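You operate a simulated robot arm through the tools that you are given. There is no shell and no other tool. Be economical: measure what you need, move in short steps, check, and stop when the job is done.

You run a simulated robot arm. Do the job below in one go: nothing can be reset, and whatever is moved stays where it is left.

JOB
Give the wettest of the red-, blue- and yellow-grip trays one run in the end bay.
Fine: go by the In figure on the tags; yellow seat on the teal-edged shelf; blue-handled door shut before the green run key, and left shut; one run only. Where these are worked on the way, their far stop is far enough and under half their travel is too little: blue-handled door.

The check looks at the end state, three seconds after you hand in, the way a careful person would. Anything else that was tipped, shoved, dropped, spilled or broken makes it a failure.

ROBOT AND FRAMES
A 6-joint arm with a two-finger parallel gripper on a trunk, on a base that drives. Base frame: it is fixed to the floor where the robot stands at the start and does not move with it; the origin is under the middle of the robot, x ahead of it, y to its left, z up. Units: m, degrees, N and s.
With the tool pointing down near the work surface it reaches from about 0.2 to 0.84 m from the robot's upright axis, wherever it stands. Its first joint turns from -166.0 to 166.0 degrees. Places, roughly: bay control box [0.4, 0.3, 1.4]; blue-grip tray, red-grip tray, yellow-grip tray [0.25, 1.25, 0.75]; blue-handled door [0.6, -0.5, 1.2]; yellow seat on the teal-edged shelf [0.8, -0.3, 1]. Payload 3.91 kg.
Tool frame: the origin (TCP) lies between the finger pads and is the grasp point; the fingertips stand 0.03 m ahead of it; z points along the fingers, y is the line along which they close. The gripper opens to 0.11 m. The fingers are 0.02 m wide and 0.01 m thick; the gripper's body (0.048 by 0.112 m) begins 0.055 m behind the TCP.
Orientation is told as [roll, pitch, yaw] about the base's x, y, z axes, in that order, counted from this pose: with the fingers straight down and closing along the base's y, the tool's x points along the base's -x, its y along +y and its z along -z.

CONTROLS
- The arm moves only by the tool move_arm. Its argument "targets" is a list of rows, each a list of 3 entries, a list of its own where there are three numbers: the shift along the tool's x, y, z in m, then the turn, a rotation vector about the tool's x, y, z in degrees, then the gripper command, from -1 (fully open) to 1 (shut), values between in proportion. In form: [[[tx, ty, tz], [ax, ay, az], gripper], ...]. A call has 1 to 8 rows; each row shifts and turns the commanded pose from where the row before left it, along the tool's axes as they then stand. A row lasts 0.2 s, in which the tool goes at most 0.05 m and 8.6 degrees; a call with a longer step from one row to the next is refused whole, and so is a gripper value outside its range. Where a pose cannot be reached the arm comes as near as it can. A force on the tool above 90 N (or 10 N above the force at the start of the call, whichever is more), or a blocked arm, ends the call early, and 0.2 s more pass. The fingers move at their own pace (about 0.108 m/s each) and stop on an object; they squeeze with about 36 N. The grip force told is the motor's: it shows also when the fingers shut on nothing. Time passes only in rows, and 0.2 s behind the last, so rows that do not move let the fingers close. The reply holds the time, the measured pose of the TCP, the force on the tool along the base axes, the opening and the grip force, in the units named above and with some noise, with the torque about the TCP (base axes, N m) and any sound that the robot's microphone picked up, and new pictures: "views" is both (left out), scene, wrist or none.
- Cameras (640 x 400 px; columns grow to the right, rows downward): "scene" is now at [-0.0813, -0.0193, 1.5484]; the picture's right is [-0.21, -0.98, 0.00], its down [-0.46, 0.10, -0.88] and it looks along [0.86, -0.18, -0.47] (base axes); focal length 214 px, centre (320, 200). "wrist" rides on the gripper at [0.077, 0.007, -0.114] in the tool frame; the picture's right is [-0.09, 1.00, 0.00], its down [-0.80, -0.07, -0.59] and it looks along [-0.59, -0.05, 0.80] (tool axes); focal length 270 px, centre (320, 200).
- raise_lower(by): slides the trunk up (or, below 0, down) by that many m; the arm and the scene camera ride with it, the base frame stays. It gives what a move gives, with no picture.
- drive_base(legs): drives the robot by 1 to 6 legs, each [ahead, left, turn to the left] in m, m and degrees, along the robot's own axes; the way and the turn of a leg run together, so that a leg with both is an arc; at most 1.5 m and 180 degrees a leg. The arm and the cameras ride along, it lands a little off, and it stops where it bumps. It gives what a move gives, and a new picture of the scene camera.
- turn_head(pan, tilt): turns the head with the scene camera to pan (to the left, within 86 degrees either way) and tilt (down, from -29 to 69), counted from straight ahead of the robot. It gives what a move gives, and a new picture of the scene camera.
- measure_at(camera, pixels): there is no depth. For up to 12 entries [column, row, z] of the newest picture of that camera ("zoom" is the newest enlarged one), the place [x, y] in the base frame at which the ray of that pixel passes the height z, good to about 0.002 m. The clock stands still meanwhile.
- close_up(camera, box): a new picture of the part [left, top, right, bottom] of that camera's present view, enlarged. The clock stands still meanwhile.
- sign_off(): hands the job in; it is judged then, once.

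Keep the steps short. Do not move on a guess: measure, check each grasp and each placing, and mend mistakes. In all there are 80 turns and 260 pictures (those below and enlarged ones count). Leave the gripper open and the arm clear of the work at the hand-in unless told otherwise, and finish with a single line.

The tools are called after "Emit:" by a JSON object that holds its "fn" and its "kwargs". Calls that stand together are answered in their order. move_arm: Moves the arm, as the interface text tells. Its arguments: {"type":"object","properties":{"targets":{"type":"array","items":{"type":"array"}},"views":{"type":"string","enum":["both","scene","wrist","none"]}},"required":["targets"]} The other tools are called the same way: raise_lower (by) slides the trunk up or down; drive_base (legs) drives the base; turn_head (pan, tilt) turns the head that bears the scene camera; measure_at (camera, pixels) gives the place at which the rays of pixels pass given heights; close_up (camera, box) takes an enlarged picture of a part of a camera's view; sign_off () hands the job in.

At the start:

```text
time: 0.0
tool_pos: [0.3215, 0.1588, 1.0002]
tool_rot: [0.1, 0.0, -0.1]
wrist_force: [0.0, -0.4, 0.0]
moment: [0.03, 0.0, 0.03]
width: 0.1101
finger_force: 0.1
trunk travel left (down, up): [-0.475, 0.065]
robot x, y, heading: [0.0004, -0.0005, 0.2]
head pan, tilt: [-12.0, 28.2]
```

scene: 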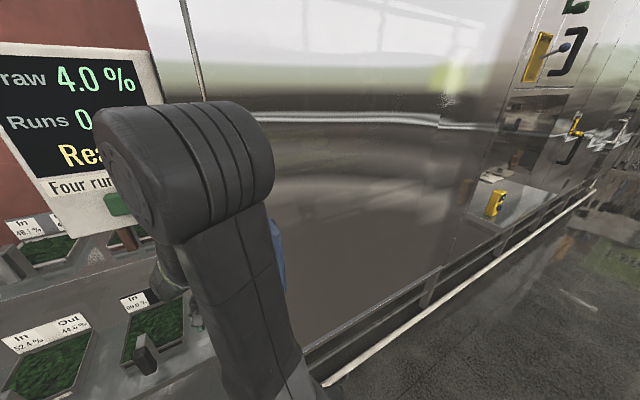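
wrist: 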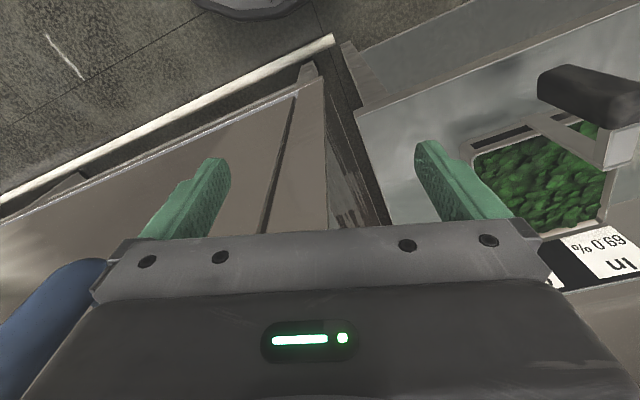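

I see a display with "draw 4.0 %, Runs 0", and several trays with tags. I'll look around with the head first.

Emit:
{"fn": "turn_head", "kwargs": {"pan": 40, "tilt": 30}}

Emit:
{"fn": "turn_head", "kwargs": {"pan": 75, "tilt": 35}}

Emit:
{"fn": "turn_head", "kwargs": {"pan": -45, "tilt": 20}}

```text
time: 1.2
tool_pos: [0.322, 0.1587, 1.0005]
tool_rot: [-0.1, 0.0, 0.0]
wrist_force: [0.2, 0.0, -0.6]
moment: [-0.01, 0.03, 0.0]
width: 0.1099
finger_force: 0.2
trunk travel left (down, up): [-0.475, 0.065]
robot x, y, heading: [0.0004, -0.0026, -0.1]
head pan, tilt: [40.0, 30.0]
```

scene: 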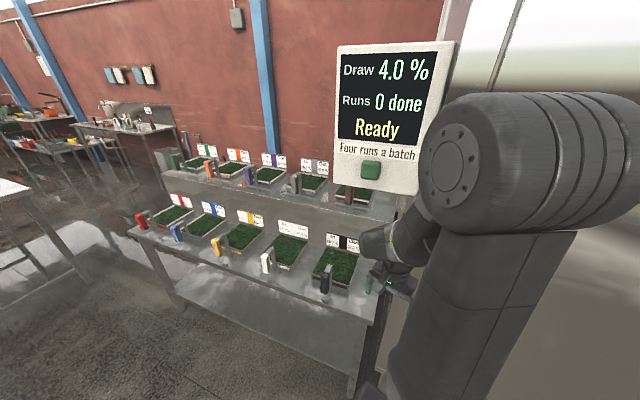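

```text
time: 2.2
tool_pos: [0.322, 0.1593, 1.0]
tool_rot: [0.1, 0.1, 0.0]
wrist_force: [-0.2, 0.1, 0.5]
moment: [0.0, 0.02, -0.02]
width: 0.1099
finger_force: 0.1
trunk travel left (down, up): [-0.475, 0.065]
robot x, y, heading: [0.0002, 0.0004, -0.0]
head pan, tilt: [75.0, 35.0]
```

scene: 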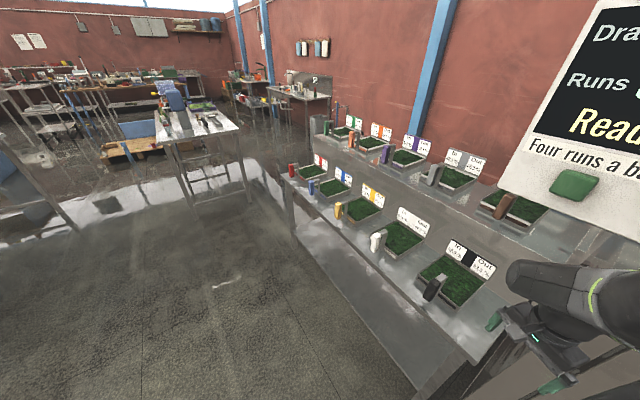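

```text
time: 4.2
tool_pos: [0.32, 0.1581, 0.9995]
tool_rot: [0.1, 0.0, 0.0]
wrist_force: [0.4, 0.0, -0.2]
moment: [0.0, 0.04, -0.01]
width: 0.1101
finger_force: 0.0
trunk travel left (down, up): [-0.475, 0.065]
robot x, y, heading: [0.002, -0.0022, -0.2]
head pan, tilt: [-45.0, 20.0]
```

scene: 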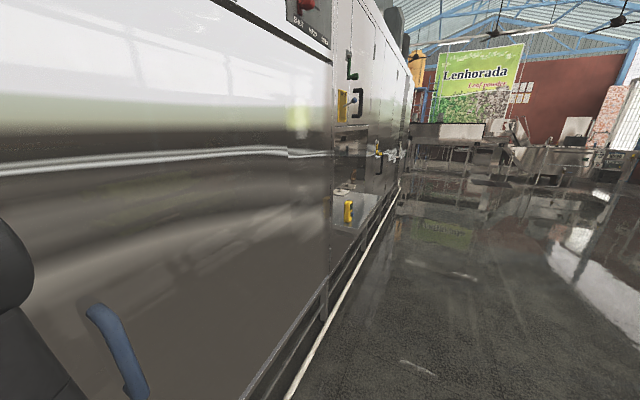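

I'll look at the door side with more tilt and less pan, then read the tags of the red, blue and yellow trays in enlargement.

Emit:
{"fn": "turn_head", "kwargs": {"pan": -40, "tilt": 55}}

Emit:
{"fn": "turn_head", "kwargs": {"pan": -75, "tilt": 30}}

Emit:
{"fn": "turn_head", "kwargs": {"pan": 65, "tilt": 35}}

Emit:
{"fn": "close_up", "kwargs": {"camera": "scene", "box": [220, 110, 400, 222]}}

```text
time: 5.2
tool_pos: [0.3226, 0.1581, 0.9993]
tool_rot: [-0.1, 0.0, 0.1]
wrist_force: [0.3, -0.6, -0.2]
moment: [-0.01, 0.04, 0.01]
width: 0.1102
finger_force: 0.0
trunk travel left (down, up): [-0.475, 0.065]
robot x, y, heading: [0.0023, -0.0013, -0.3]
head pan, tilt: [-40.0, 55.0]
```

scene: 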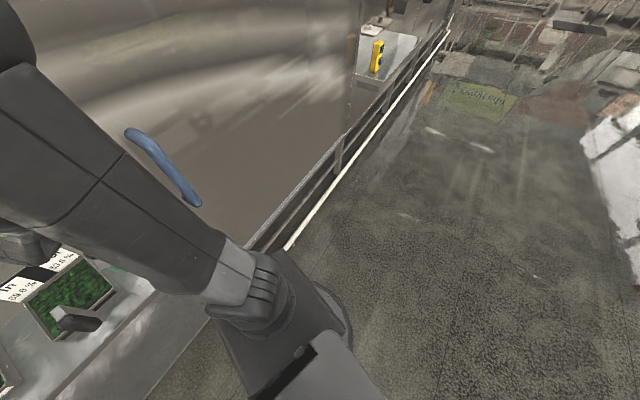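

```text
time: 6.2
tool_pos: [0.3215, 0.1576, 0.9994]
tool_rot: [0.1, 0.0, 0.0]
wrist_force: [0.4, 0.0, -0.2]
moment: [-0.03, 0.03, -0.02]
width: 0.1098
finger_force: 0.0
trunk travel left (down, up): [-0.475, 0.065]
robot x, y, heading: [-0.0041, 0.0021, 0.3]
head pan, tilt: [-75.0, 30.0]
```

scene: 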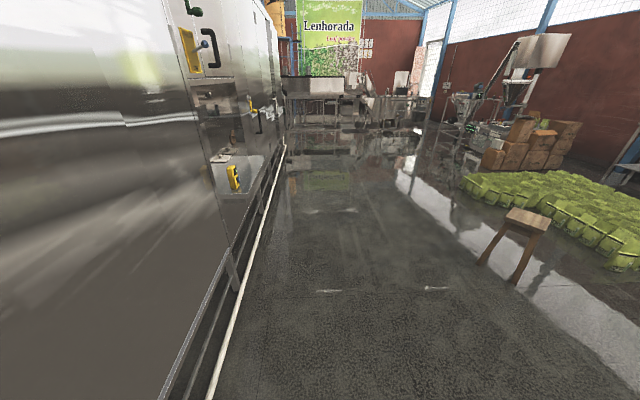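

```text
time: 8.5
tool_pos: [0.3214, 0.1602, 1.0001]
tool_rot: [0.0, 0.0, 0.0]
wrist_force: [0.0, -0.8, -1.0]
moment: [-0.01, 0.0, -0.03]
width: 0.1099
finger_force: 0.0
trunk travel left (down, up): [-0.475, 0.065]
robot x, y, heading: [-0.0001, 0.002, -0.2]
head pan, tilt: [65.0, 35.0]
```

scene: 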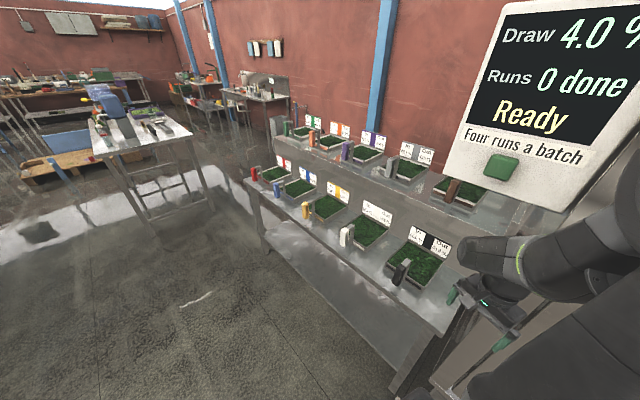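

```text
3.56 times, centred on (310, 166) of scene
```

zoom: 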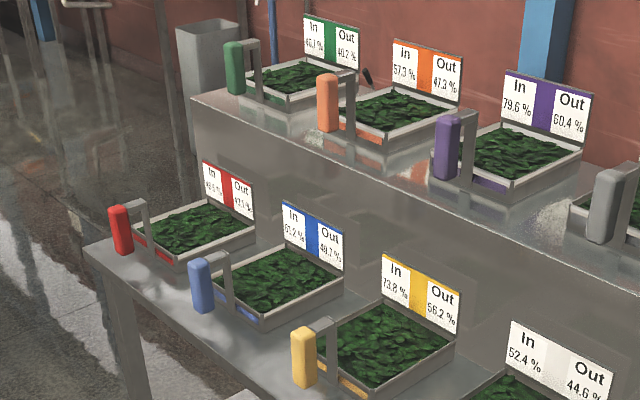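

Yellow seems to read In 73.8, blue 61.2?, red 4?.?. I'll enlarge for certainty.

Emit:
{"fn": "close_up", "kwargs": {"camera": "scene", "box": [272, 150, 320, 180]}}

Emit:
{"fn": "close_up", "kwargs": {"camera": "scene", "box": [310, 170, 358, 200]}}

Emit:
{"fn": "measure_at", "kwargs": {"camera": "scene", "pixels": [[304, 203, 0.85], [305, 216, 0.78], [320, 207, 0.8], [349, 205, 0.8], [497, 222, 1.3], [402, 262, 0.85], [520, 115, 1.5]]}}

```text
13.33 times, centred on (296, 165) of scene
```

zoom: 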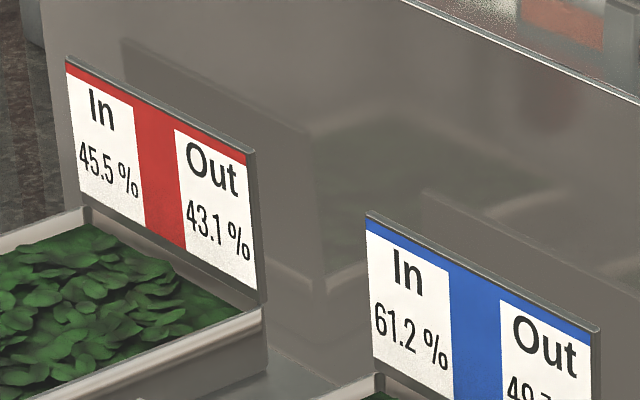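

```text
13.33 times, centred on (334, 185) of scene
```

zoom: 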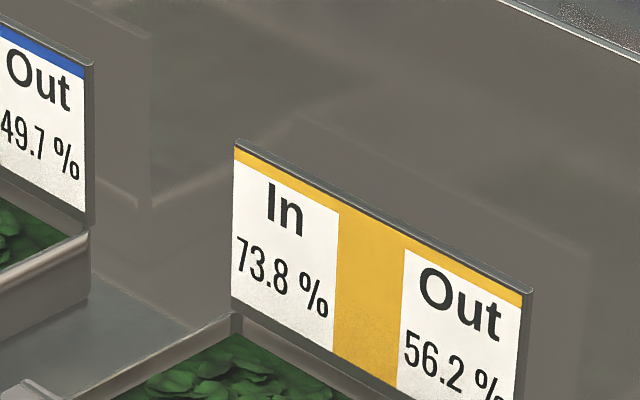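

```text
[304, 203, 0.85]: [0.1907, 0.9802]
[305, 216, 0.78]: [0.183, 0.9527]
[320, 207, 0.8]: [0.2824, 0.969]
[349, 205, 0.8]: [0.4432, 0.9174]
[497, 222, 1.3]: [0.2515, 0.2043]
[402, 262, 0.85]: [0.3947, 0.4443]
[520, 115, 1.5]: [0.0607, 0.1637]
```

Tags: red In 45.5, blue 61.2, yellow 73.8, so the yellow tray is the wettest. Next I strafe right over clear floor and look back at the end bay and its blue-handled door.

Emit:
{"fn": "turn_head", "kwargs": {"pan": -86, "tilt": 40}}

Emit:
{"fn": "drive_base", "kwargs": {"legs": [[-0.1, -0.7, 0]]}}

Emit:
{"fn": "turn_head", "kwargs": {"pan": 20, "tilt": 25}}

```text
time: 10.8
tool_pos: [0.3211, 0.1586, 0.9998]
tool_rot: [0.0, 0.0, 0.0]
wrist_force: [0.3, -0.6, 0.1]
moment: [0.0, -0.01, -0.01]
width: 0.1099
finger_force: 0.1
trunk travel left (down, up): [-0.475, 0.065]
robot x, y, heading: [0.0032, 0.0007, -0.0]
head pan, tilt: [-85.9, 40.0]
```

scene: 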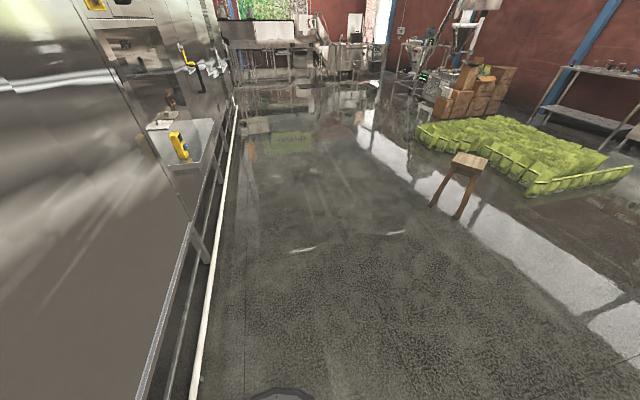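

```text
time: 14.7
tool_pos: [0.2208, -0.5418, 1.0006]
tool_rot: [0.0, 0.0, 0.2]
wrist_force: [-0.5, 0.1, -1.1]
moment: [-0.02, 0.01, -0.01]
width: 0.1102
finger_force: 0.1
trunk travel left (down, up): [-0.475, 0.065]
robot x, y, heading: [-0.0999, -0.7002, 0.1]
head pan, tilt: [-85.9, 40.0]
```

scene: 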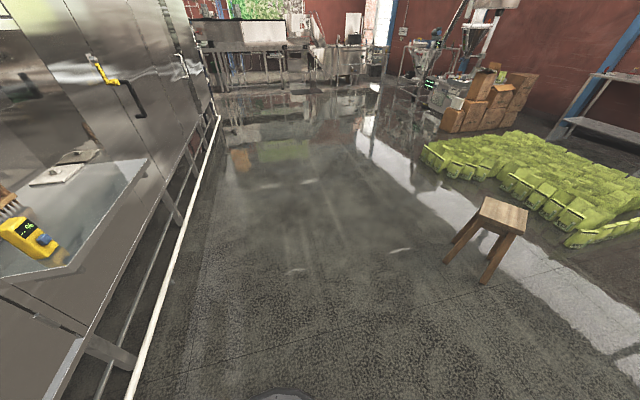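

```text
time: 16.5
tool_pos: [0.2215, -0.5422, 0.9999]
tool_rot: [0.0, 0.0, 0.1]
wrist_force: [0.4, -0.1, -0.4]
moment: [0.0, -0.03, -0.03]
width: 0.1099
finger_force: 0.0
trunk travel left (down, up): [-0.475, 0.065]
robot x, y, heading: [-0.1, -0.7026, 0.1]
head pan, tilt: [20.0, 25.0]
```

scene: 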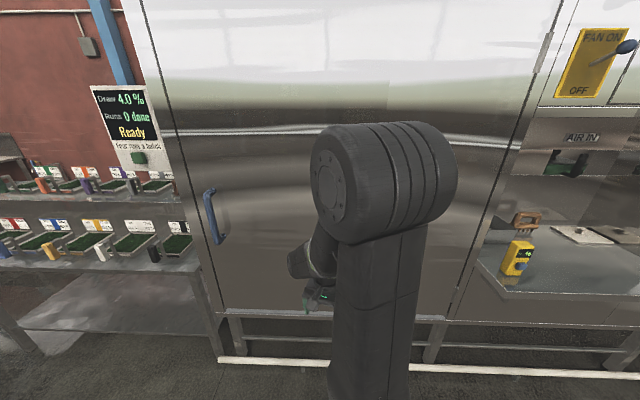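

A large hinged door: blue bar handle at left edge (about (213,215)), hinges at right (555,50). I'll measure rays now and again from another stance to fix depth.

Emit:
{"fn": "close_up", "kwargs": {"camera": "scene", "box": [150, 150, 310, 250]}}

Emit:
{"fn": "measure_at", "kwargs": {"camera": "scene", "pixels": [[209, 190, 1.2], [209, 190, 1.3], [218, 242, 1.0], [218, 242, 1.1], [220, 310, 0.8], [220, 310, 0.7], [452, 318, 0.7], [452, 318, 0.8], [222, 358, 0.05], [500, 372, 0.05]]}}

Emit:
{"fn": "drive_base", "kwargs": {"legs": [[0, 0.5, 0]]}}

```text
4.00 times, centred on (230, 200) of scene
```

zoom: 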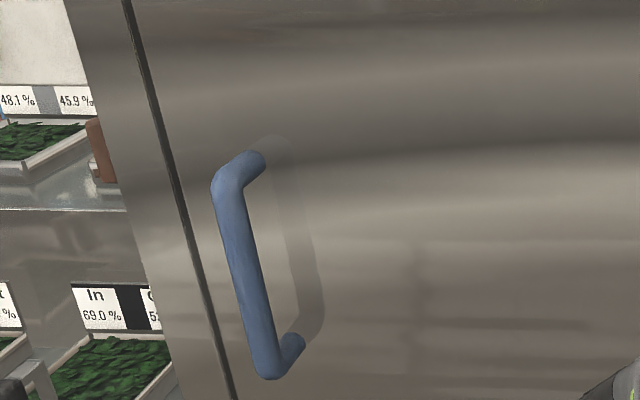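

```text
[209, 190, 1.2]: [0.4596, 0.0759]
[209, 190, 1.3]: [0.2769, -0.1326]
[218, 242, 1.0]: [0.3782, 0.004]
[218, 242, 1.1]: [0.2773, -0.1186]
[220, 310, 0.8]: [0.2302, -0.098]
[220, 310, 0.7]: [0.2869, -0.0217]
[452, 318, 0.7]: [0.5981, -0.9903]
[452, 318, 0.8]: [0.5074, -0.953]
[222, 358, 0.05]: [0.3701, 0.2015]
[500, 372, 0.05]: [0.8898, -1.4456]
```

```text
time: 19.5
tool_pos: [0.2197, -0.04, 0.9991]
tool_rot: [0.0, 0.0, 0.2]
wrist_force: [0.4, -1.2, 0.0]
moment: [-0.01, 0.03, 0.0]
width: 0.1101
finger_force: 0.0
trunk travel left (down, up): [-0.475, 0.065]
robot x, y, heading: [-0.1016, -0.1977, -0.1]
head pan, tilt: [20.0, 25.0]
```

scene: 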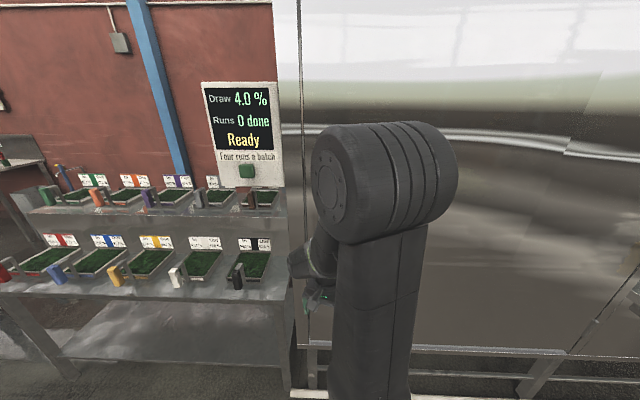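

The machine's front runs from about (0.37,0.20) to (0.89,-1.45), i.e. it's turned about 18° left. I square the robot to it and back off a bit, then lay the tool level for the handle.

Emit:
{"fn": "drive_base", "kwargs": {"legs": [[-0.2, 0, 17.5]]}}

Emit:
{"fn": "move_arm", "kwargs": {"targets": [[[0, 0, 0], [0, -8.5, 0], -1], [[0, 0, 0], [0, -8.5, 0], -1], [[0, 0, 0], [0, -8.5, 0], -1], [[0, 0, 0], [0, -8.5, 0], -1], [[0, 0, 0], [0, -8.5, 0], -1], [[0, 0, 0], [0, -8.5, 0], -1], [[0, 0, 0], [0, -8.5, 0], -1], [[0, 0, 0], [0, -8.5, 0], -1]], "views": "both"}}

```text
time: 21.1
tool_pos: [-0.0404, 0.0187, 1.0003]
tool_rot: [0.0, 0.1, 18.0]
wrist_force: [0.2, -0.9, 0.0]
moment: [-0.01, -0.03, -0.03]
width: 0.11
finger_force: 0.0
trunk travel left (down, up): [-0.475, 0.065]
robot x, y, heading: [-0.3002, -0.2271, 17.8]
head pan, tilt: [20.0, 25.0]
```

scene: 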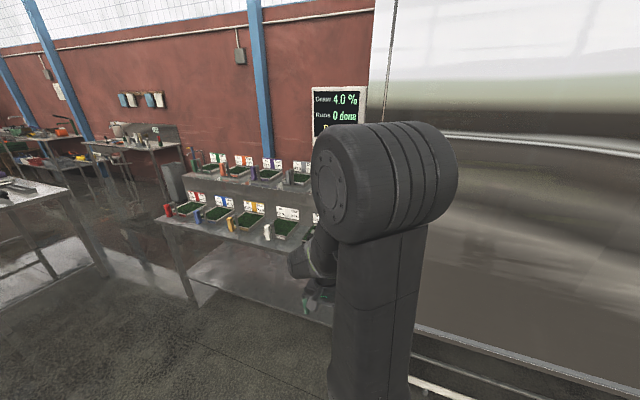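

```text
time: 23.1
tool_pos: [-0.0273, 0.0663, 1.0562]
tool_rot: [11.3, -70.5, 7.3]
wrist_force: [0.0, -0.3, -0.3]
moment: [0.03, 0.0, 0.0]
width: 0.1101
finger_force: 0.1
out of reach, approached as far as the arm can: row 7, 8
trunk travel left (down, up): [-0.475, 0.065]
robot x, y, heading: [-0.2968, -0.2327, 17.9]
head pan, tilt: [20.0, 25.0]
stopped in row 8: the arm was blocked; the commanded pose is now the measured one
```

scene: 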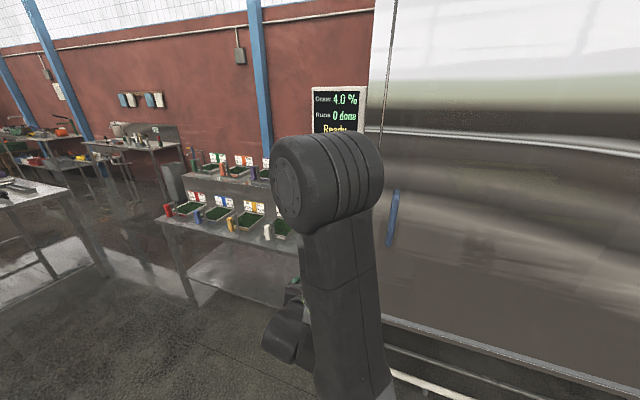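
wrist: 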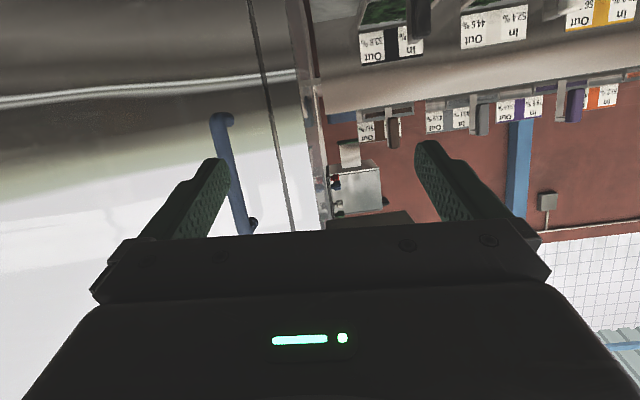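

The tool is too close in to lie level. I push it forward about 0.15 m (still well off the door), then finish levelling.

Emit:
{"fn": "move_arm", "kwargs": {"targets": [[[-0.012, 0, 0.045], [0, 0, 0], -1], [[-0.012, 0, 0.045], [0, 0, 0], -1], [[-0.012, -0.02, 0.04], [0, 0, 0], -1], [[-0.012, -0.02, 0.03], [0, 0, 0], -1]], "views": "wrist"}}

```text
time: 24.1
tool_pos: [0.1414, 0.0865, 1.0516]
tool_rot: [9.5, -70.2, 8.8]
wrist_force: [0.1, 0.2, 1.1]
moment: [0.0, 0.01, 0.0]
width: 0.11
finger_force: 0.0
out of reach, approached as far as the arm can: row 4
trunk travel left (down, up): [-0.475, 0.065]
robot x, y, heading: [-0.2967, -0.2312, 17.8]
head pan, tilt: [20.0, 25.0]
```

wrist: 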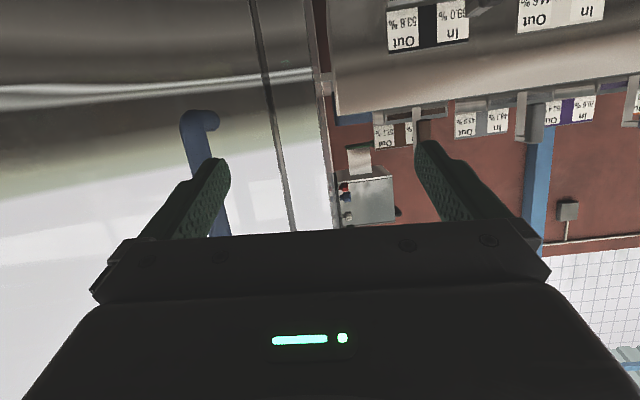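

Heading of the fingers is right (about 19°); only pitch of about 19.5° is missing. I turn it in small steps.

Emit:
{"fn": "move_arm", "kwargs": {"targets": [[[0, 0, 0], [0, -6.5, 0], -1], [[0, 0, 0], [0, -6.5, 0], -1], [[0, 0, 0], [0, -6.5, 0], -1], [[0, 0, 0], [0, 0, 0], -1]], "views": "both"}}

```text
time: 25.1
tool_pos: [0.1402, 0.1231, 1.0969]
tool_rot: [89.8, -86.9, -72.1]
wrist_force: [-1.3, -1.1, 0.2]
moment: [0.03, 0.02, 0.01]
width: 0.1099
finger_force: 0.0
out of reach, approached as far as the arm can: row 1, 2, 3
trunk travel left (down, up): [-0.475, 0.065]
robot x, y, heading: [-0.2973, -0.2264, 18.2]
head pan, tilt: [20.0, 25.0]
```

scene: 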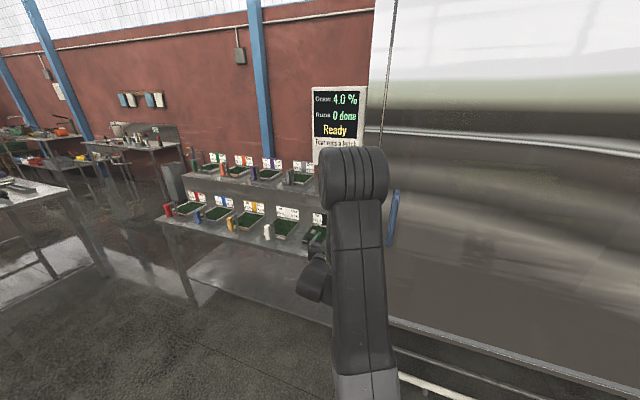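
wrist: 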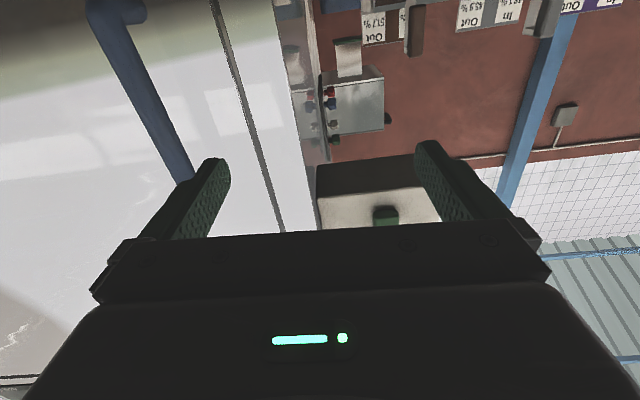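

The tool is now level, facing about 18°. The handle appears in the wrist view from (110,10) to (185,170) and in the scene at (396,190)-(391,246). I measure both.

Emit:
{"fn": "close_up", "kwargs": {"camera": "scene", "box": [350, 175, 430, 255]}}

Emit:
{"fn": "measure_at", "kwargs": {"camera": "scene", "pixels": [[397, 190, 1.2], [397, 190, 1.25], [390, 246, 1.0], [390, 246, 1.05], [384, 130, 1.4], [384, 130, 1.5]]}}

Emit:
{"fn": "measure_at", "kwargs": {"camera": "wrist", "pixels": [[140, 80, 1.1], [140, 80, 1.15], [175, 150, 1.15], [175, 150, 1.2], [385, 217, 1.3], [385, 217, 1.4]]}}

```text
5.00 times, centred on (390, 215) of scene
```

zoom: 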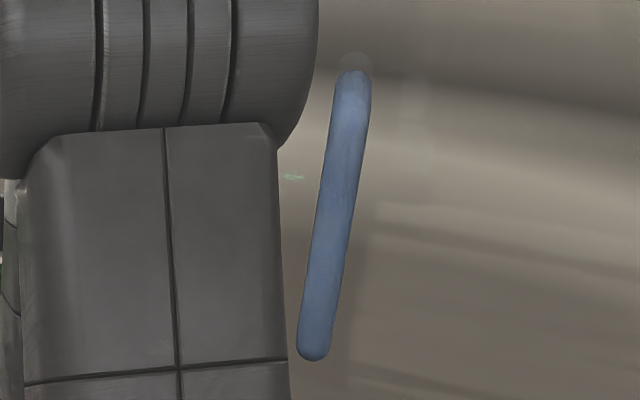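

```text
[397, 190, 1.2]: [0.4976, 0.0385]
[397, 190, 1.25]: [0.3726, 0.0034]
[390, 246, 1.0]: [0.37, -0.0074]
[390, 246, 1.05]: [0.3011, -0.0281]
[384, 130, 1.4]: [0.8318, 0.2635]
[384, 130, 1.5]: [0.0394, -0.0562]
```

```text
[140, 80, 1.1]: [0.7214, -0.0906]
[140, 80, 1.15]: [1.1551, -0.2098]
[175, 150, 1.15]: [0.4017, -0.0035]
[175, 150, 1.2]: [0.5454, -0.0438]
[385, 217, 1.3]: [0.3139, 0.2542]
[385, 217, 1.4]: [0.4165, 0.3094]
```

Bar: about (0.385, 0.002), z 0.99–1.245. The TCP (z 1.097) is 0.19 m too far left and 0.196 m short, in robot axes. I drive right 0.19 and most of the way forward, then check.

Emit:
{"fn": "drive_base", "kwargs": {"legs": [[0, -0.191, 0], [0.1, 0, 0]]}}

Emit:
{"fn": "move_arm", "kwargs": {"targets": [[[0, 0, 0], [0, 0, 0], -1]], "views": "wrist"}}

```text
time: 27.4
tool_pos: [0.2926, -0.0284, 1.0962]
tool_rot: [87.7, -87.0, -69.9]
wrist_force: [0.8, 0.8, 0.4]
moment: [0.0, -0.01, 0.01]
width: 0.1099
finger_force: 0.1
trunk travel left (down, up): [-0.475, 0.065]
robot x, y, heading: [-0.1462, -0.3813, 18.1]
head pan, tilt: [20.0, 25.0]
```

scene: 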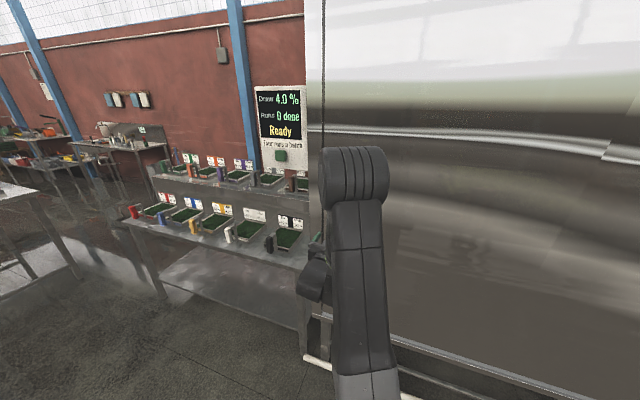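

```text
time: 27.8
tool_pos: [0.2934, -0.028, 1.0964]
tool_rot: [88.4, -87.0, -70.7]
wrist_force: [-0.1, -1.0, -0.4]
moment: [-0.03, -0.05, 0.02]
width: 0.1099
finger_force: 0.1
trunk travel left (down, up): [-0.475, 0.065]
robot x, y, heading: [-0.1437, -0.3825, 17.7]
head pan, tilt: [20.0, 25.0]
```

wrist: 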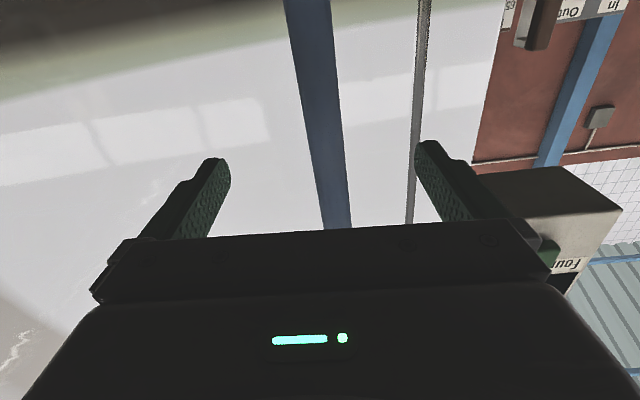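

The bar stands centred between the fingers. I drive the last 0.093 m and close.

Emit:
{"fn": "drive_base", "kwargs": {"legs": [[0.093, 0, 0]]}}

Emit:
{"fn": "move_arm", "kwargs": {"targets": [[[0, 0, 0], [0, 0, 0], 0], [[0, 0, 0], [0, 0, 0], 1], [[0, 0, 0], [0, 0, 0], 1], [[0, 0, 0], [0, 0, 0], 1]], "views": "wrist"}}

```text
time: 28.9
tool_pos: [0.3826, -0.0002, 1.097]
tool_rot: [87.5, -87.0, -69.8]
wrist_force: [0.3, -0.3, -0.3]
moment: [-0.02, -0.01, -0.01]
width: 0.1099
finger_force: 0.1
trunk travel left (down, up): [-0.475, 0.065]
robot x, y, heading: [-0.0529, -0.3517, 17.9]
head pan, tilt: [20.0, 25.0]
```

scene: 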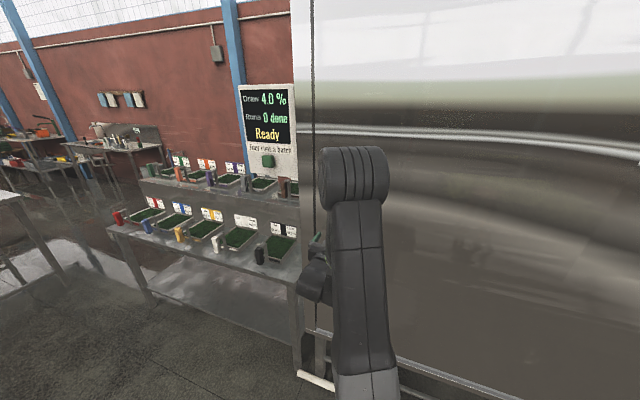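

```text
time: 29.9
tool_pos: [0.3803, 0.0033, 1.0963]
tool_rot: [89.3, -87.1, -71.5]
wrist_force: [-2.3, 9.1, 3.1]
moment: [-0.97, -0.39, 0.08]
width: 0.0285
finger_force: 44.5
trunk travel left (down, up): [-0.475, 0.065]
robot x, y, heading: [-0.0553, -0.3545, 18.0]
head pan, tilt: [20.0, 25.0]
```

wrist: 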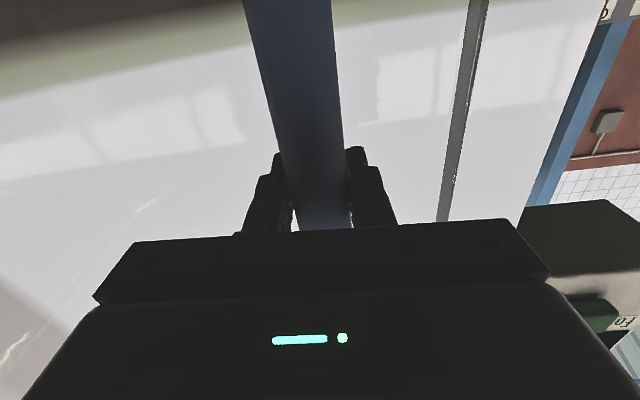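

The handle is gripped (0.0285 m). The hinge should be near (0.77,-1.05), so I drive an arc about it with the arm held: first a 4° trial to check that the door follows with little force.

Emit:
{"fn": "drive_base", "kwargs": {"legs": [[-0.064, -0.0397, 4]]}}

Emit:
{"fn": "move_arm", "kwargs": {"targets": [[[0, 0, 0], [0, 0, 0], 1]], "views": "wrist"}}

```text
time: 30.9
tool_pos: [0.309, -0.0282, 1.0976]
tool_rot: [88.5, -87.0, -66.8]
wrist_force: [-2.6, 4.3, 4.0]
moment: [-0.7, -0.46, 0.03]
width: 0.0286
finger_force: 44.8
trunk travel left (down, up): [-0.475, 0.065]
robot x, y, heading: [-0.1049, -0.415, 22.0]
head pan, tilt: [20.0, 25.0]
```

scene: 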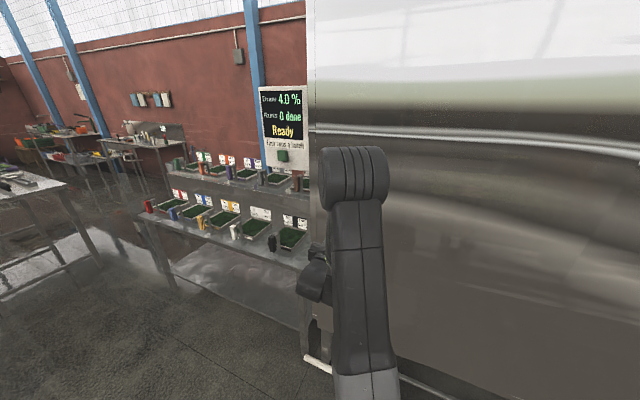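

```text
time: 31.3
tool_pos: [0.3085, -0.0271, 1.0964]
tool_rot: [88.7, -87.1, -66.8]
wrist_force: [-2.3, 1.5, 1.7]
moment: [-1.25, -0.43, 0.06]
width: 0.0287
finger_force: 44.9
trunk travel left (down, up): [-0.475, 0.065]
robot x, y, heading: [-0.1028, -0.4136, 22.1]
head pan, tilt: [20.0, 25.0]
```

wrist: 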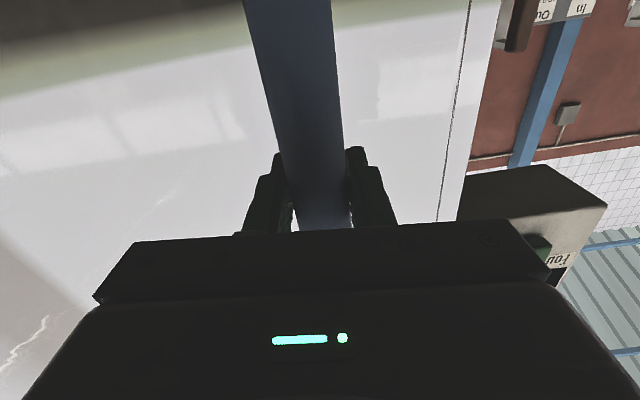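

The door follows with almost no force. Continue by 16°, in two legs.

Emit:
{"fn": "drive_base", "kwargs": {"legs": [[-0.128, -0.0795, 8], [-0.128, -0.0795, 8]]}}

```text
time: 33.7
tool_pos: [0.0464, -0.1969, 1.097]
tool_rot: [86.9, -86.9, -49.1]
wrist_force: [11.0, -13.9, -3.2]
moment: [-0.92, -0.39, 0.07]
width: 0.0284
finger_force: 44.3
trunk travel left (down, up): [-0.475, 0.065]
robot x, y, heading: [-0.2446, -0.6754, 38.0]
head pan, tilt: [20.0, 25.0]
```

scene: 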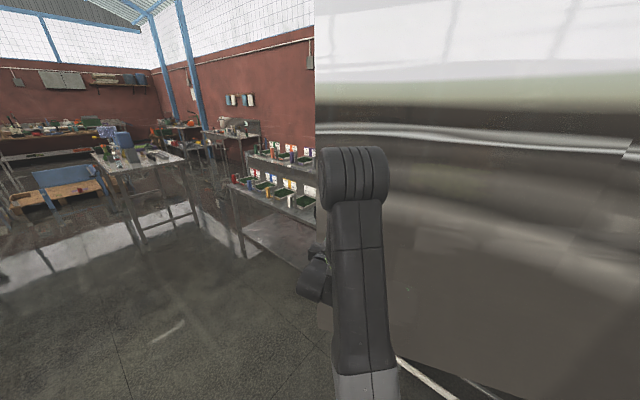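

Circle fit gives radius 1.12 m as estimated. A small pull toward the hinge (18 N) shows; I trim a little and go on 20°, then 20° more.

Emit:
{"fn": "drive_base", "kwargs": {"legs": [[-0.158, -0.103, 10], [-0.16, -0.101, 10]]}}

Emit:
{"fn": "drive_base", "kwargs": {"legs": [[-0.159, -0.101, 10], [-0.16, -0.101, 10]]}}

```text
time: 36.4
tool_pos: [-0.1981, -0.4971, 1.0963]
tool_rot: [87.5, -87.0, -29.6]
wrist_force: [-2.3, -0.2, 3.1]
moment: [-0.92, -0.51, 0.05]
width: 0.0283
finger_force: 45.4
trunk travel left (down, up): [-0.475, 0.065]
robot x, y, heading: [-0.3044, -1.0503, 58.2]
head pan, tilt: [20.0, 25.0]
```

scene: 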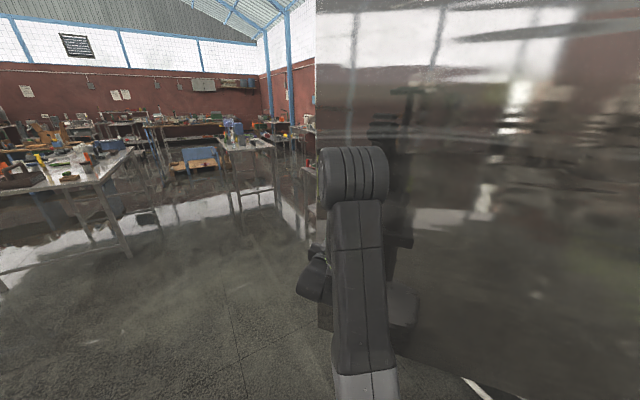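

```text
time: 39.1
tool_pos: [-0.3248, -0.8642, 1.0969]
tool_rot: [86.6, -87.0, -9.1]
wrist_force: [4.3, -1.2, -0.3]
moment: [-0.51, -0.89, -0.04]
width: 0.0287
finger_force: 44.8
trunk travel left (down, up): [-0.475, 0.065]
robot x, y, heading: [-0.2379, -1.4224, 77.5]
head pan, tilt: [20.0, 25.0]
```

scene: 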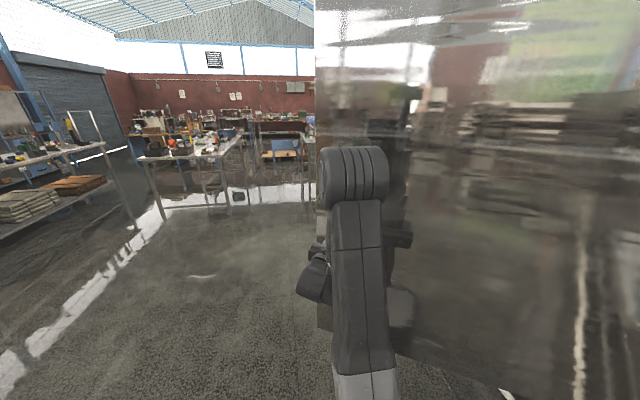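

Open 60° and smooth. Continue 20° and then about 15° more.

Emit:
{"fn": "drive_base", "kwargs": {"legs": [[-0.16, -0.101, 10], [-0.16, -0.101, 10]]}}

Emit:
{"fn": "drive_base", "kwargs": {"legs": [[-0.12, -0.076, 7.5], [-0.12, -0.076, 7.5]]}}

```text
time: 41.8
tool_pos: [-0.3169, -1.2502, 1.0963]
tool_rot: [84.8, -86.9, 12.6]
wrist_force: [34.8, 6.8, -5.2]
moment: [-0.25, -1.03, 0.22]
width: 0.0286
finger_force: 44.8
trunk travel left (down, up): [-0.475, 0.065]
robot x, y, heading: [-0.0543, -1.7434, 97.7]
head pan, tilt: [20.0, 25.0]
```

scene: 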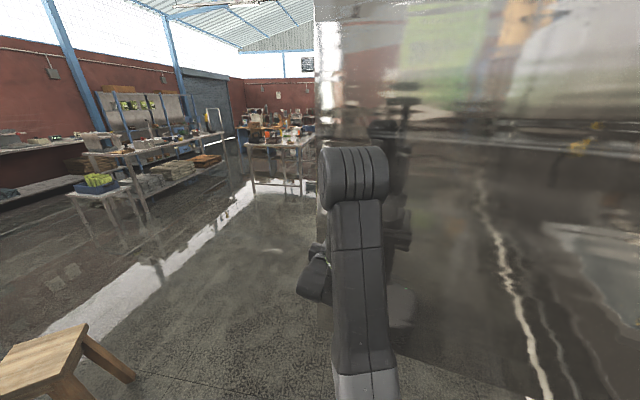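

```text
time: 44.1
tool_pos: [-0.2228, -1.5261, 1.0957]
tool_rot: [83.8, -86.8, 28.3]
wrist_force: [37.8, 18.7, -3.4]
moment: [0.25, -0.94, 0.35]
width: 0.0288
finger_force: 45.3
trunk travel left (down, up): [-0.475, 0.065]
robot x, y, heading: [0.1674, -1.9368, 112.4]
head pan, tilt: [20.0, 25.0]
```

scene: 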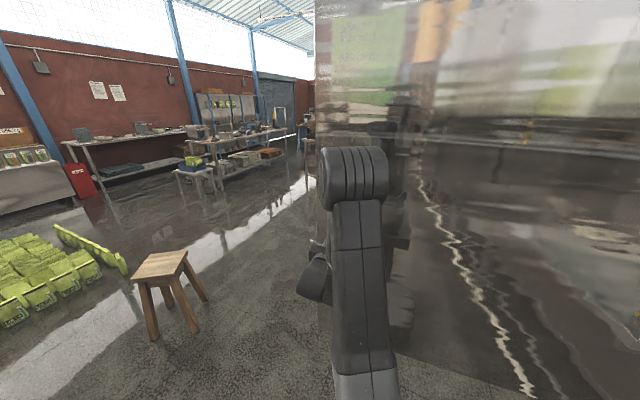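

Door stands 94° open. I open the gripper to release and measure the stool's feet to plan the way round the door's tip.

Emit:
{"fn": "move_arm", "kwargs": {"targets": [[[0, 0, 0], [0, 0, 0], 0.2], [[0, 0, 0], [0, 0, 0], -1], [[0, 0, 0], [0, 0, 0], -1], [[0, 0, 0], [0, 0, 0], -1]], "views": "wrist"}}

Emit:
{"fn": "measure_at", "kwargs": {"camera": "scene", "pixels": [[155, 338, 0.0], [205, 300, 0.0], [130, 265, 0.45], [185, 250, 0.45], [165, 285, 0.45], [322, 330, 0.5], [150, 312, 0], [70, 230, 0.2]]}}

```text
time: 45.1
tool_pos: [-0.2264, -1.5284, 1.096]
tool_rot: [83.8, -86.9, 28.2]
wrist_force: [0.2, 0.5, 0.5]
moment: [0.02, -0.01, -0.02]
width: 0.1101
finger_force: 0.1
trunk travel left (down, up): [-0.475, 0.065]
robot x, y, heading: [0.1583, -1.9355, 112.7]
head pan, tilt: [20.0, 25.0]
```

wrist: 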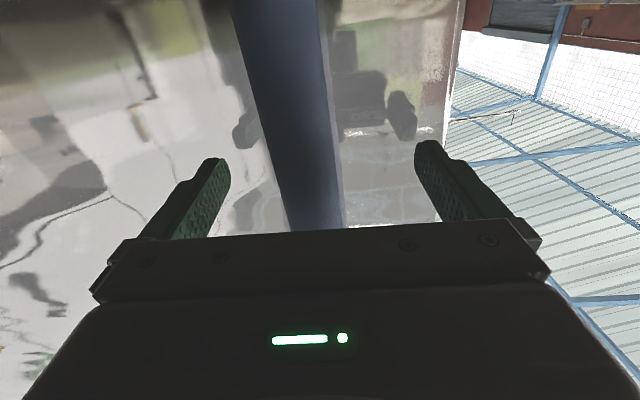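

```text
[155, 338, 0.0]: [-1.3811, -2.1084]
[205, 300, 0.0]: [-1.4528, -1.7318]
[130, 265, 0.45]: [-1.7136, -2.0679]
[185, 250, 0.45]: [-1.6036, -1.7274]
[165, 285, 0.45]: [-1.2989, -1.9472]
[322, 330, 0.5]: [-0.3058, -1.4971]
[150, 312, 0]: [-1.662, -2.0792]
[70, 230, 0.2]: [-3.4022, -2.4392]
```

Stool's near corner is about x -1.38; the door's tip is (-0.37,-1.5): a 1 m gap. I back off, turn to face -x, drive to x≈-0.88, turn to face +y.

Emit:
{"fn": "drive_base", "kwargs": {"legs": [[-0.3, 0, 0], [0, 0, 67.5], [1.12, 0, 0], [0, 0, -90]]}}

```text
time: 59.2
tool_pos: [-1.0437, -1.6709, 1.0967]
tool_rot: [83.7, -86.9, 4.9]
wrist_force: [-0.4, -0.1, -0.3]
moment: [0.0, -0.01, 0.01]
width: 0.11
finger_force: 0.1
trunk travel left (down, up): [-0.475, 0.065]
robot x, y, heading: [-0.851, -2.1978, 89.4]
head pan, tilt: [20.0, 25.0]
```

scene: 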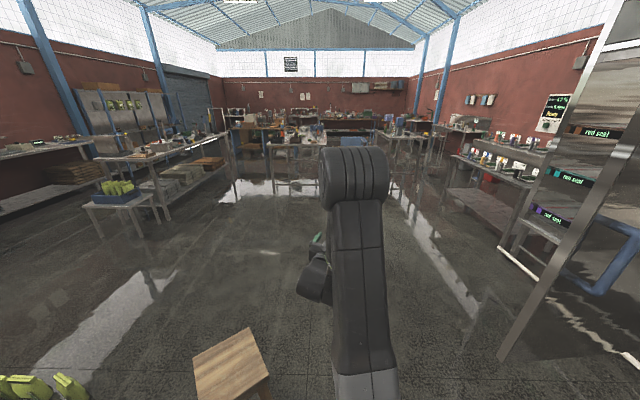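

Inside the bay I see three shelves with labelled seats (orange, teal, purple edges). I drive ahead 1.5 m and turn to face the bay.

Emit:
{"fn": "drive_base", "kwargs": {"legs": [[1.5, 0, 0], [0, 0, -70]]}}

Emit:
{"fn": "turn_head", "kwargs": {"pan": -10, "tilt": 25}}

```text
time: 69.7
tool_pos: [-0.4108, -0.3274, 1.0954]
tool_rot: [83.8, -86.9, -64.6]
wrist_force: [0.1, -0.9, 0.4]
moment: [0.0, 0.03, -0.05]
width: 0.1101
finger_force: 0.0
trunk travel left (down, up): [-0.475, 0.065]
robot x, y, heading: [-0.8377, -0.6928, 19.7]
head pan, tilt: [20.0, 25.0]
```

scene: 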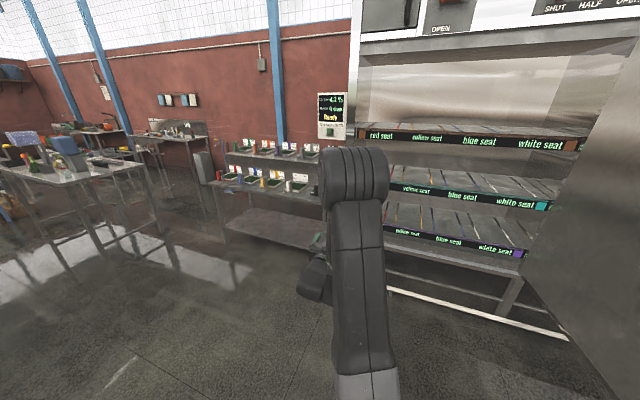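

```text
time: 70.7
tool_pos: [-0.4102, -0.3274, 1.0957]
tool_rot: [83.7, -86.9, -64.7]
wrist_force: [0.0, -0.6, 0.2]
moment: [-0.04, -0.01, 0.02]
width: 0.1098
finger_force: 0.1
trunk travel left (down, up): [-0.475, 0.065]
robot x, y, heading: [-0.8378, -0.6931, 19.6]
head pan, tilt: [-10.0, 25.0]
```

scene: 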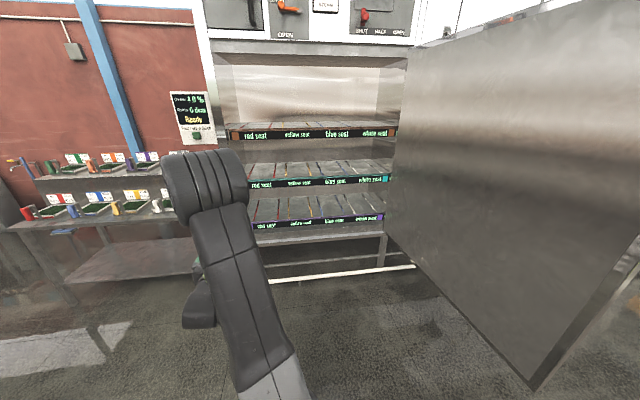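

The middle shelf has the teal edge. I enlarge the shelves.

Emit:
{"fn": "close_up", "kwargs": {"camera": "scene", "box": [215, 105, 405, 235]}}

Emit:
{"fn": "close_up", "kwargs": {"camera": "scene", "box": [250, 150, 350, 205]}}

Emit:
{"fn": "measure_at", "kwargs": {"camera": "scene", "pixels": [[250, 189, 1.0], [385, 183, 1.0], [250, 189, 1.1], [385, 183, 1.1]]}}

```text
3.08 times, centred on (310, 170) of scene
```

zoom: 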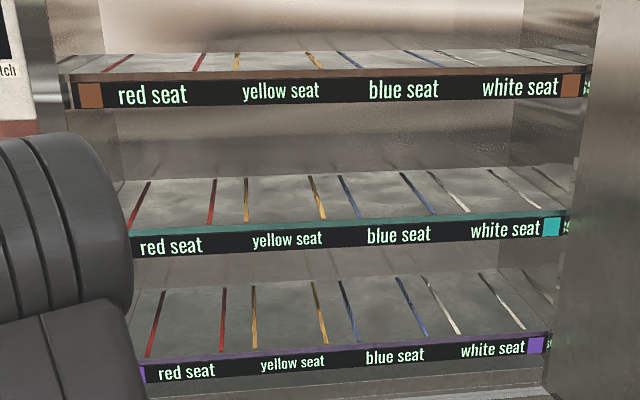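

```text
6.40 times, centred on (300, 178) of scene
```

zoom: 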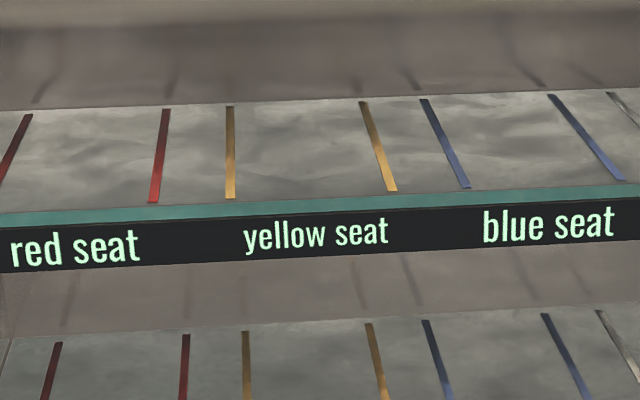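

```text
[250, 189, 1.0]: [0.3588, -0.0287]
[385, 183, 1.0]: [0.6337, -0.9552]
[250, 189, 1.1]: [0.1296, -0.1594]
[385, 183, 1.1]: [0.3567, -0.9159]
```

The yellow seat lies between the two yellow lines on the middle, teal shelf. Now to fetch the yellow tray: I drive to stand in front of it, with room to spare.

Emit:
{"fn": "drive_base", "kwargs": {"legs": [[0.2, 1.06, 0], [0.3, 0, 0]]}}

Emit:
{"fn": "turn_head", "kwargs": {"pan": 15, "tilt": 40}}

```text
time: 77.9
tool_pos: [-0.2969, 0.8445, 1.0957]
tool_rot: [83.3, -86.9, -64.6]
wrist_force: [-0.8, 0.1, -0.1]
moment: [-0.02, 0.01, 0.05]
width: 0.11
finger_force: 0.0
trunk travel left (down, up): [-0.475, 0.065]
robot x, y, heading: [-0.7242, 0.4809, 19.2]
head pan, tilt: [-10.0, 25.0]
```

scene: 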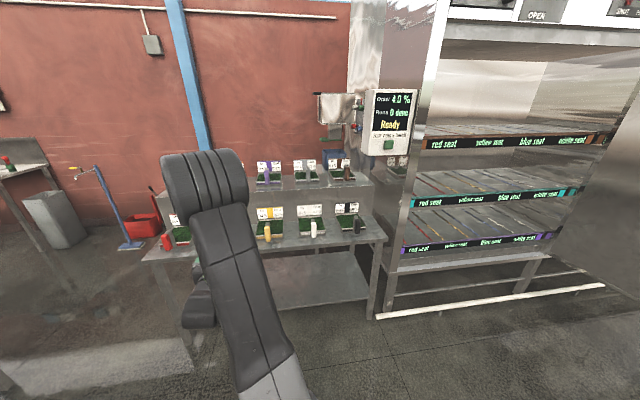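

```text
time: 78.8
tool_pos: [-0.2978, 0.8436, 1.0962]
tool_rot: [83.8, -86.9, -64.9]
wrist_force: [-0.7, 0.4, 0.5]
moment: [0.0, 0.01, 0.01]
width: 0.1101
finger_force: 0.0
trunk travel left (down, up): [-0.475, 0.065]
robot x, y, heading: [-0.7272, 0.4817, 19.4]
head pan, tilt: [15.0, 40.0]
```

scene: 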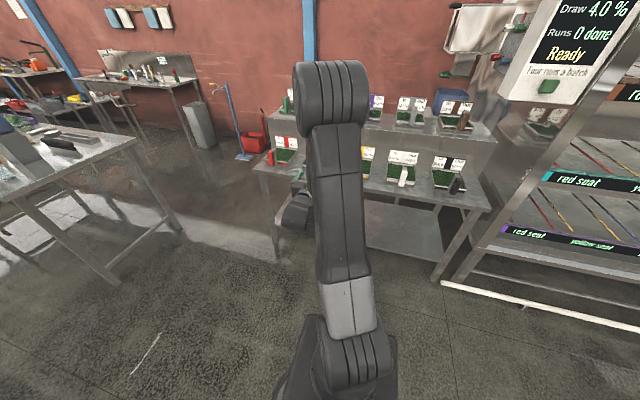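

The arm hides the tray; I strafe left 0.3 m and look again with the head a bit right.

Emit:
{"fn": "drive_base", "kwargs": {"legs": [[0, 0.35, 0]]}}

Emit:
{"fn": "turn_head", "kwargs": {"pan": -15, "tilt": 35}}

Emit:
{"fn": "close_up", "kwargs": {"camera": "scene", "box": [220, 120, 420, 245]}}

```text
time: 81.0
tool_pos: [-0.4127, 1.1753, 1.0951]
tool_rot: [83.8, -86.9, -65.1]
wrist_force: [-0.6, -0.3, 0.4]
moment: [0.01, 0.03, -0.05]
width: 0.1098
finger_force: 0.1
trunk travel left (down, up): [-0.475, 0.065]
robot x, y, heading: [-0.8409, 0.8099, 18.9]
head pan, tilt: [15.0, 40.0]
```

scene: 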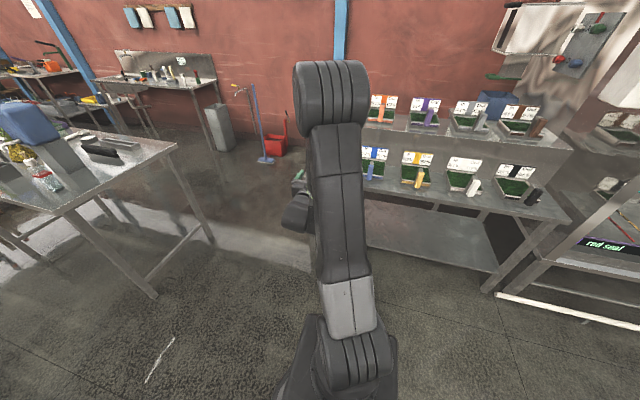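

```text
time: 82.0
tool_pos: [-0.412, 1.1745, 1.0953]
tool_rot: [83.8, -86.9, -65.2]
wrist_force: [-0.2, -0.1, -0.6]
moment: [0.01, -0.02, -0.01]
width: 0.1099
finger_force: 0.0
trunk travel left (down, up): [-0.475, 0.065]
robot x, y, heading: [-0.8409, 0.8155, 19.2]
head pan, tilt: [-15.0, 35.0]
```

scene: 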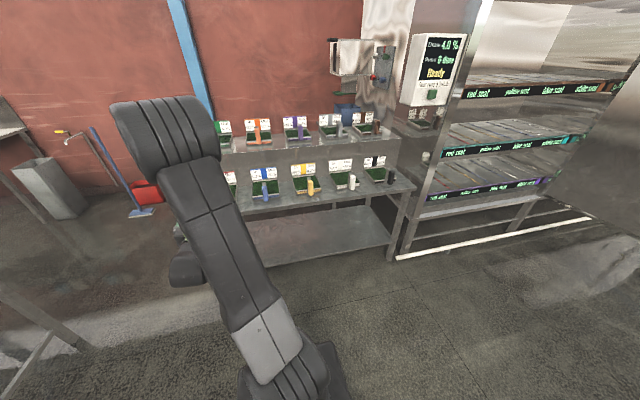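

```text
3.20 times, centred on (320, 182) of scene
```

zoom: 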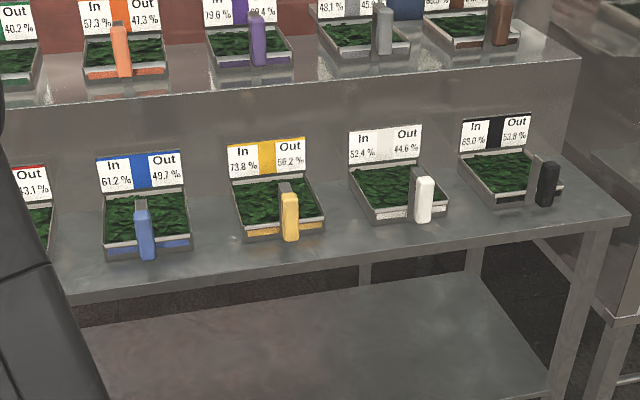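

Yellow tray's grip post stands at about (310,180)-(310,195), upright, joined by a strap at its top. I measure its ray here to cross with the first one.

Emit:
{"fn": "measure_at", "kwargs": {"camera": "zoom", "pixels": [[289, 193, 0.85], [289, 193, 0.8], [290, 241, 0.78], [290, 241, 0.73], [234, 234, 0.75], [324, 227, 0.75], [229, 172, 0.8], [305, 165, 0.8], [100, 258, 0.75], [447, 212, 0.75]]}}

```text
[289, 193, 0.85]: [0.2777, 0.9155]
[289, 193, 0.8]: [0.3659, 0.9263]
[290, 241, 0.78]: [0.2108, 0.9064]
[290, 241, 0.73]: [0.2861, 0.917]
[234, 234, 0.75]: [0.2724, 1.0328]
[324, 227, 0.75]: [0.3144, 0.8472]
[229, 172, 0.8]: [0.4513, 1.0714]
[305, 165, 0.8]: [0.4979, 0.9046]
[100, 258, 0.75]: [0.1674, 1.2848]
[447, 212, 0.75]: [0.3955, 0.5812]
```

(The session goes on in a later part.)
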